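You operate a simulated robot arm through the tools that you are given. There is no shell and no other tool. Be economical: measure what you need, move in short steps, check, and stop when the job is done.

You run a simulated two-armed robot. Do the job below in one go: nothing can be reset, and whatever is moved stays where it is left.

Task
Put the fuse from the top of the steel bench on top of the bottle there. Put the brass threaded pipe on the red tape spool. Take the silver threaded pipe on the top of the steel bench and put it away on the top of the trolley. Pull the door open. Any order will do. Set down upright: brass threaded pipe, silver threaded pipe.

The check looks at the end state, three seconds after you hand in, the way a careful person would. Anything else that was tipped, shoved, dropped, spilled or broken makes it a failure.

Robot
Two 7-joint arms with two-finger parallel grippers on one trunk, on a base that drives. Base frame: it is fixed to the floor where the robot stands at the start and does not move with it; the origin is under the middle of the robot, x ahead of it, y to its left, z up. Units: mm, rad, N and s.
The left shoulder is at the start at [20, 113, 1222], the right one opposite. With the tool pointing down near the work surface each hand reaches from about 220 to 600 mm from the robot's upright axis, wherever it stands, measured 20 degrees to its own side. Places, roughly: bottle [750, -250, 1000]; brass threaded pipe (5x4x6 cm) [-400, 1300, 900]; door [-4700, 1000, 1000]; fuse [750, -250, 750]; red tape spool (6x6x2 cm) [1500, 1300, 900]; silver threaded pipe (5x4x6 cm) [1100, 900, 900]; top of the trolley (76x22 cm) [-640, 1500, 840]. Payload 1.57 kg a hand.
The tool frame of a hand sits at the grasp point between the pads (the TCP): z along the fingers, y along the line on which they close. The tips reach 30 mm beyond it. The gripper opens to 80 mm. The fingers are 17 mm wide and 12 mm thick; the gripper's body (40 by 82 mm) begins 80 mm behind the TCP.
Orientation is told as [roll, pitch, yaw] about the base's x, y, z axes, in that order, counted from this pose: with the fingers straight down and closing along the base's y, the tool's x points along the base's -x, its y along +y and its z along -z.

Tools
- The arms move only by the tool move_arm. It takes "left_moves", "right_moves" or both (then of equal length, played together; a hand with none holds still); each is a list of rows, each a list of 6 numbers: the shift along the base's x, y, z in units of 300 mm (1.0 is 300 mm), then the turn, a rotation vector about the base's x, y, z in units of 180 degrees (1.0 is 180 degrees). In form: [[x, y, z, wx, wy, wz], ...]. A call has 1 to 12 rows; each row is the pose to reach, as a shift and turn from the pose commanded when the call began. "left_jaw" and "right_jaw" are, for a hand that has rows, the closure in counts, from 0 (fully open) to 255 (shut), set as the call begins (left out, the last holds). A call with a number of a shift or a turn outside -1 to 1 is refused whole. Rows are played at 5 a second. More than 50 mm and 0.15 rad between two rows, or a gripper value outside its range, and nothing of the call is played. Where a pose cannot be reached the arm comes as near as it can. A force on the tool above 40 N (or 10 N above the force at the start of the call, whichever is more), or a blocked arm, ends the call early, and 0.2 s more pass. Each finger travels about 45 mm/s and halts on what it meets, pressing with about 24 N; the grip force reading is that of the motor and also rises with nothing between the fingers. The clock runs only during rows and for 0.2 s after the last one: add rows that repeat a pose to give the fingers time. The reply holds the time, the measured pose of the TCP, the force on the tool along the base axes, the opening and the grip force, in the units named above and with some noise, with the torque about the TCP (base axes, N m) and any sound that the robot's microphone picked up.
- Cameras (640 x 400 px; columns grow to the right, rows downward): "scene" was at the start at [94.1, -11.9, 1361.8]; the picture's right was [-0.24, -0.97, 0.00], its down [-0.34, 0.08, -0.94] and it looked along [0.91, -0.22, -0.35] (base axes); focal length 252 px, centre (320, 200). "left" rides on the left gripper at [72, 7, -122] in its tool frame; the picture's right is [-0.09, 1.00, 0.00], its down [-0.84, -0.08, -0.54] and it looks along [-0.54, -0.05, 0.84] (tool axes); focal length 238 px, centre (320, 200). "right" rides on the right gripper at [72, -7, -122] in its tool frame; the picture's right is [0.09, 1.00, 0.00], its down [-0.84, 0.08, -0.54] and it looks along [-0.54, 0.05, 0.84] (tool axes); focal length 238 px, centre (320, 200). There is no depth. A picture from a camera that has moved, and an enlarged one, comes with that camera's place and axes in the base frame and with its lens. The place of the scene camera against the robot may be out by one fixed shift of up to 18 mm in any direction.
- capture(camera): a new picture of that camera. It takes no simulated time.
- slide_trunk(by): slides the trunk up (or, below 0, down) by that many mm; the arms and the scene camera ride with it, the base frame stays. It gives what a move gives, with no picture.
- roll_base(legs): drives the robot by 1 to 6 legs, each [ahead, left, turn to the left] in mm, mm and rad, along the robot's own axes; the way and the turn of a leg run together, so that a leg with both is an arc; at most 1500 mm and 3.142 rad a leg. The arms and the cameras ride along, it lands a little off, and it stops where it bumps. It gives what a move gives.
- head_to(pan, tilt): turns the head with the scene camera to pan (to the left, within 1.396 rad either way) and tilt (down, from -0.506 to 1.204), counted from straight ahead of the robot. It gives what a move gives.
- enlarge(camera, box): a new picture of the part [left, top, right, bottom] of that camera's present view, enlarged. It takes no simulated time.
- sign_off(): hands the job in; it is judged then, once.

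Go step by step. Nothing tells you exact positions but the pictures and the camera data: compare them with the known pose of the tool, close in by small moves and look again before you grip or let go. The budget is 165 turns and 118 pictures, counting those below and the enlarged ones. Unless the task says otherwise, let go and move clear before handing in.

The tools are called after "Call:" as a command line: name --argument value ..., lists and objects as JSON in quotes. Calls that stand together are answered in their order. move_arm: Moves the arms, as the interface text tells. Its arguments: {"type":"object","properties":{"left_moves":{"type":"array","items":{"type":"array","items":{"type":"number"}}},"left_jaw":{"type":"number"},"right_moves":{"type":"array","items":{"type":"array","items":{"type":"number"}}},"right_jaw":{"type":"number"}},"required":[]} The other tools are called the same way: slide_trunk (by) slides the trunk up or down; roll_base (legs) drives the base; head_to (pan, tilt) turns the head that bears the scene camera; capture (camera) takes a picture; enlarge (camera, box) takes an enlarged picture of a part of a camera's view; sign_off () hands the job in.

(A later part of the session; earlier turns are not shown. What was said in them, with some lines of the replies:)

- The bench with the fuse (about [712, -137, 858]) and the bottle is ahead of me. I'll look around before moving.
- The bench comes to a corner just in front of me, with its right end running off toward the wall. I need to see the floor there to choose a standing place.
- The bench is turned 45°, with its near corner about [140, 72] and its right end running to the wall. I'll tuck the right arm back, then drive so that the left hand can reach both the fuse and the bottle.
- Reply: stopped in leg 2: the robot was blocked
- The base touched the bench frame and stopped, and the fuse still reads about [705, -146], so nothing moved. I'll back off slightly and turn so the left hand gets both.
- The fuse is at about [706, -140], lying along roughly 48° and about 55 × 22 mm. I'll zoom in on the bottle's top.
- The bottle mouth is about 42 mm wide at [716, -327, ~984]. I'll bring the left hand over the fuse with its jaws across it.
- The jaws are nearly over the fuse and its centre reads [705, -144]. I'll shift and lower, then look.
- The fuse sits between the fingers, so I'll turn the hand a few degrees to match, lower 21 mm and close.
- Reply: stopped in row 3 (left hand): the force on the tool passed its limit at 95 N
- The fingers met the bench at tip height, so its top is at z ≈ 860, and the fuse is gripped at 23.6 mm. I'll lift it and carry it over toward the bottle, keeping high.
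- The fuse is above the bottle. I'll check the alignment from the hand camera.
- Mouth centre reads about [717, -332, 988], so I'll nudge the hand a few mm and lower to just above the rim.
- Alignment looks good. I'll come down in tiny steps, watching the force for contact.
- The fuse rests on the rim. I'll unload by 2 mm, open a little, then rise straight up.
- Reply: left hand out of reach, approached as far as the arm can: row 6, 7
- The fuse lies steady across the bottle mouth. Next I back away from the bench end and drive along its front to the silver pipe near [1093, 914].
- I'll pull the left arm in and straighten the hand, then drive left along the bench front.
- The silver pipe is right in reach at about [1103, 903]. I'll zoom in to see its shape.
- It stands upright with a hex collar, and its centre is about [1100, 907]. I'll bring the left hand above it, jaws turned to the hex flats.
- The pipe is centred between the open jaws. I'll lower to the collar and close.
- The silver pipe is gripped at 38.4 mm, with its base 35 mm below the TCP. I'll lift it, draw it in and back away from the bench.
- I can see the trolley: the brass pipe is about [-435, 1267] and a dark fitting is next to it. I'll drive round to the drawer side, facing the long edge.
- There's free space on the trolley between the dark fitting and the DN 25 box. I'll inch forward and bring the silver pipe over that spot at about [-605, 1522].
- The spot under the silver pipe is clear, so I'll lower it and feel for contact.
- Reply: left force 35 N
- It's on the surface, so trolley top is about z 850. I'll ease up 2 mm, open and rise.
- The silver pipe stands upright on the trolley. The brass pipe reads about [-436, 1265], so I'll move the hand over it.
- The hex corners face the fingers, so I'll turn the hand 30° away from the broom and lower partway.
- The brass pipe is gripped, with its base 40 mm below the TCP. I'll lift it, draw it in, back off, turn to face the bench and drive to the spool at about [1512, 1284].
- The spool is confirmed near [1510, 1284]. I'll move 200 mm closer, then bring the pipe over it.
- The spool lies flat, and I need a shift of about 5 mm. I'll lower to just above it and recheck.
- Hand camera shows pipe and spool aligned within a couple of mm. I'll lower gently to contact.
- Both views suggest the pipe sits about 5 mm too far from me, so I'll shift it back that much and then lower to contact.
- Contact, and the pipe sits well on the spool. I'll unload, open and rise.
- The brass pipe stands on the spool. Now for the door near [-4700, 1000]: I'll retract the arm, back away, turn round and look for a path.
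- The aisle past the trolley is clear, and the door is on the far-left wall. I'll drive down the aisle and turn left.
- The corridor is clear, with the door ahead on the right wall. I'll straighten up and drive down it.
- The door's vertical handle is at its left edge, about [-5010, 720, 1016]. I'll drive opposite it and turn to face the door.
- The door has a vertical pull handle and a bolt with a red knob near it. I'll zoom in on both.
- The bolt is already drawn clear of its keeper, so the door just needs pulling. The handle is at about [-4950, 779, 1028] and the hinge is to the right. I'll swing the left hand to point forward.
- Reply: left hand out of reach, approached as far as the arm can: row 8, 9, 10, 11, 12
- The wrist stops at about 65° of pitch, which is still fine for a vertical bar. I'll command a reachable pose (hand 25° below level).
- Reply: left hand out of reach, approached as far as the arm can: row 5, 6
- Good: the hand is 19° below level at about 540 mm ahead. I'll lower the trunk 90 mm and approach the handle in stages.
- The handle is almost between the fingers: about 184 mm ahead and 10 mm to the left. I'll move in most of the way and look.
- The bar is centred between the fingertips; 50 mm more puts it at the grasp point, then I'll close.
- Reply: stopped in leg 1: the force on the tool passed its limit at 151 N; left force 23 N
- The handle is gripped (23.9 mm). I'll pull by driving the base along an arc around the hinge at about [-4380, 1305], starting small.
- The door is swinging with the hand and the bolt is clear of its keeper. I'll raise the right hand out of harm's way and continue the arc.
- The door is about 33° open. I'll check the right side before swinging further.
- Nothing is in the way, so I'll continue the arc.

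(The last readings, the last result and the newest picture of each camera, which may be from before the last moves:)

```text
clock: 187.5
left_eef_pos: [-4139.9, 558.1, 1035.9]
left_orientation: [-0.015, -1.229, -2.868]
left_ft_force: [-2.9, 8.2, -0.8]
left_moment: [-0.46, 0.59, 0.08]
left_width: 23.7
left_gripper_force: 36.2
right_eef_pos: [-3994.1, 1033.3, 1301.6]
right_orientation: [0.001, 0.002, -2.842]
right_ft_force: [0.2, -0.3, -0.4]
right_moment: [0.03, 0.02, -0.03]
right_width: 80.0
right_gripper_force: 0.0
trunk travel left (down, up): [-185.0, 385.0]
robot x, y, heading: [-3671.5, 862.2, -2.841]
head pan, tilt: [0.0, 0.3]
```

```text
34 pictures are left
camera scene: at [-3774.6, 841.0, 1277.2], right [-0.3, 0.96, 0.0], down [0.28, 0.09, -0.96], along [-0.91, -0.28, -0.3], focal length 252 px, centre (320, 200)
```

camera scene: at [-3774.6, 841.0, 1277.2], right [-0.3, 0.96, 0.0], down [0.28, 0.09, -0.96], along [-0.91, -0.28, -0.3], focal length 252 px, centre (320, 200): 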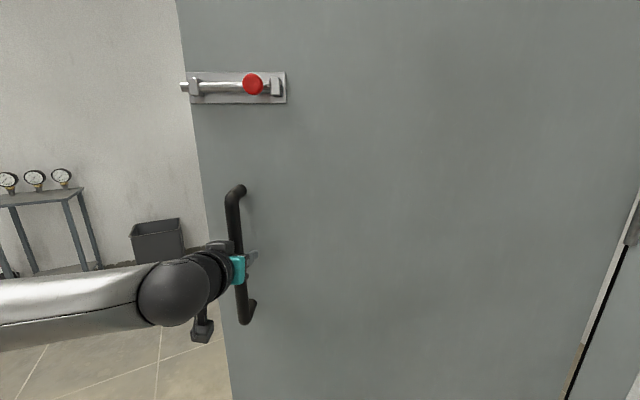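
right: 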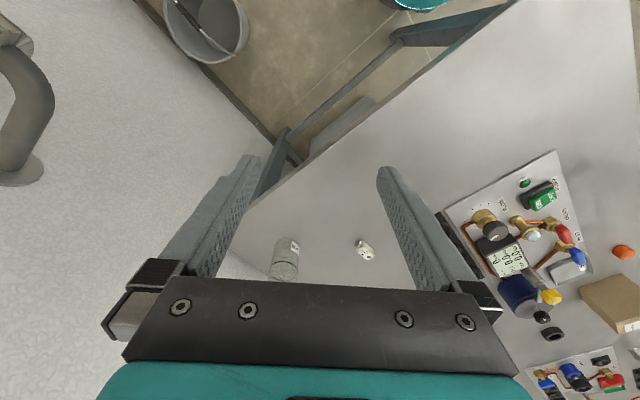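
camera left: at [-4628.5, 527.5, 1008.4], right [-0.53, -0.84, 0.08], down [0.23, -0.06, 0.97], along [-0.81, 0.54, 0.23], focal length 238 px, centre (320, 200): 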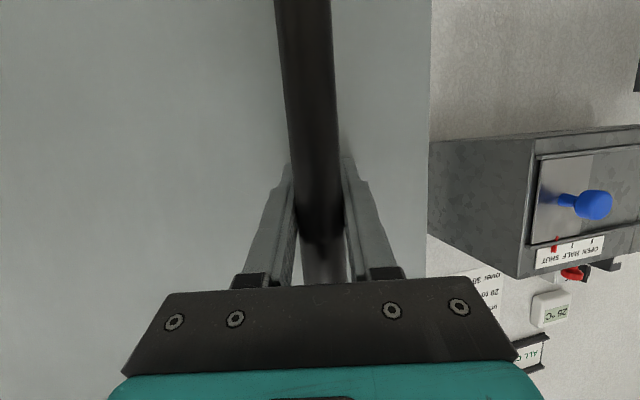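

The door is about 62° open. One more short arc, then I'll let go and back straight off.

Call:
roll_base --legs '[[-50.5, -44, 0.08], [-50.5, -44, 0.08]]'

Call:
move_arm --left_moves '[[0, 0, 0, 0, 0, 0], [0, 0, 0, 0, 0, 0], [0, 0, 0, 0, 0, 0], [0, 0, 0, 0, 0, 0], [0, 0, 0, 0, 0, 0], [0, 0, 0, 0, 0, 0]]' --left_jaw 0

Call:
capture --camera "left"

```text
clock: 189.2
left_eef_pos: [-4027.6, 606.8, 1035.2]
left_orientation: [-0.043, -1.23, -2.727]
left_ft_force: [-1.8, -0.2, -2.0]
left_moment: [-0.55, 0.07, 0.02]
left_width: 23.6
left_gripper_force: 35.8
right_eef_pos: [-3953.3, 1084.6, 1304.3]
right_orientation: [-0.01, 0.003, -2.687]
right_ft_force: [-0.9, -1.2, -0.4]
right_moment: [0.01, 0.02, 0.03]
right_width: 80.0
right_gripper_force: 0.1
trunk travel left (down, up): [-185.0, 385.0]
robot x, y, heading: [-3609.3, 970.1, -2.683]
head pan, tilt: [0.0, 0.3]
stopped in leg 2: the force on the tool passed its limit at 47 N (the readings are from after the stop); the commanded pose is now the measured one
```

```text
clock: 190.6
left_eef_pos: [-4027.6, 606.8, 1034.4]
left_orientation: [-0.051, -1.23, -2.717]
left_ft_force: [-0.3, 0.8, 0.6]
left_moment: [0.02, 0.01, 0.01]
left_width: 79.2
left_gripper_force: 0.0
right_eef_pos: [-3952.5, 1085.5, 1304.2]
right_orientation: [-0.008, 0.001, -2.688]
right_ft_force: [0.1, 0.4, -0.2]
right_moment: [-0.01, -0.01, -0.01]
right_width: 79.9
right_gripper_force: 0.1
trunk travel left (down, up): [-185.0, 385.0]
robot x, y, heading: [-3613.0, 974.8, -2.686]
head pan, tilt: [0.0, 0.3]
```

```text
33 pictures are left
camera left: at [-3896.0, 651.6, 1007.9], right [0.34, -0.94, 0.07], down [0.19, 0.14, 0.97], along [-0.92, -0.31, 0.23], focal length 238 px, centre (320, 200)
```

left: 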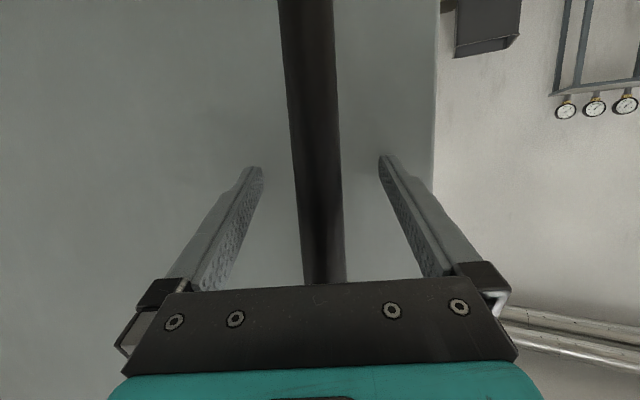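

The jaws are open and clear of the bar, so I'll back straight away and check the door.

Call:
roll_base --legs '[[-300, 0, 0]]'

Call:
capture --camera "scene"

Call:
head_to --pan -1.0 --tilt 0.5

Call:
capture --camera "scene"

```text
clock: 192.7
left_eef_pos: [-3760.0, 748.8, 1037.7]
left_orientation: [-0.032, -1.23, -2.747]
left_ft_force: [0.1, 0.3, 0.3]
left_moment: [-0.02, -0.02, 0.03]
left_width: 79.8
left_gripper_force: 0.1
right_eef_pos: [-3681.6, 1226.8, 1301.6]
right_orientation: [-0.001, 0.0, -2.699]
right_ft_force: [0.3, -0.5, -0.7]
right_moment: [-0.02, 0.0, 0.04]
right_width: 79.9
right_gripper_force: 0.0
trunk travel left (down, up): [-185.0, 385.0]
robot x, y, heading: [-3335.3, 1102.3, -2.698]
head pan, tilt: [0.0, 0.3]
```

```text
32 pictures are left
camera scene: at [-3435.9, 1069.9, 1277.3], right [-0.43, 0.9, 0.0], down [0.27, 0.13, -0.96], along [-0.86, -0.41, -0.3], focal length 252 px, centre (320, 200)
```

scene: 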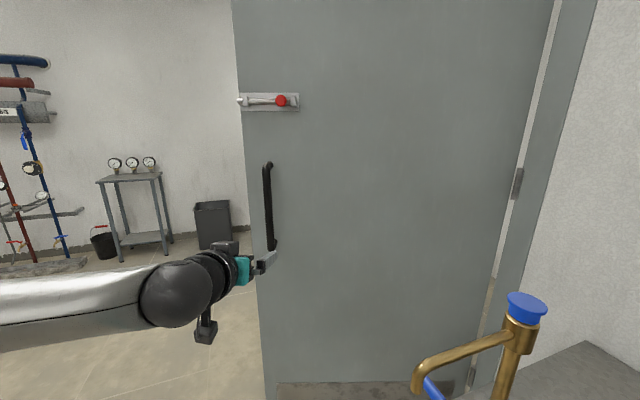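

```text
clock: 193.9
left_eef_pos: [-3759.3, 748.7, 1037.4]
left_orientation: [-0.031, -1.231, -2.748]
left_ft_force: [-0.2, -0.4, 0.4]
left_moment: [-0.02, -0.02, 0.01]
left_width: 79.9
left_gripper_force: 0.0
right_eef_pos: [-3681.5, 1227.6, 1302.6]
right_orientation: [-0.001, 0.003, -2.698]
right_ft_force: [-0.7, 1.1, -0.6]
right_moment: [0.0, -0.02, -0.02]
right_width: 80.1
right_gripper_force: 0.1
trunk travel left (down, up): [-185.0, 385.0]
robot x, y, heading: [-3337.7, 1100.0, -2.697]
head pan, tilt: [-1.0, 0.499]
```

```text
31 pictures are left
camera scene: at [-3429.3, 1157.7, 1258.8], right [0.53, 0.85, 0.0], down [0.41, -0.25, -0.88], along [-0.75, 0.46, -0.48], focal length 252 px, centre (320, 200)
```

scene: 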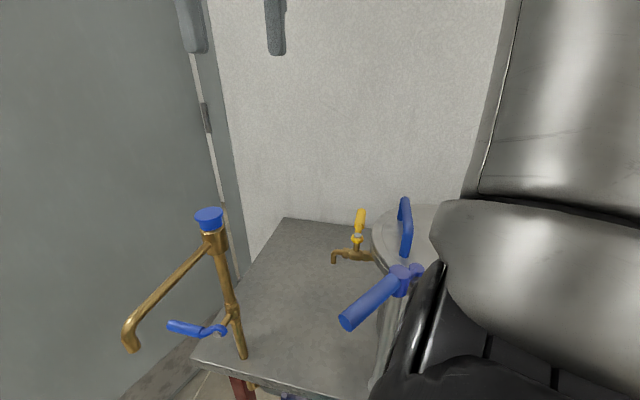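

The door stands well open and stays there. The fuse, both pipes and the spool were all checked after release, and both hands are empty and clear, so I'm handing in.

Call:
sign_off

```text
The job is handed in.
```

All four parts of the job are done and handed in:

- **Fuse:** it lies across the mouth of the bottle.
- **Brass pipe:** it stands upright on the red tape spool.
- **Silver pipe:** it stands upright on the trolley top.
- **Door:** it is pulled open to about 70°.
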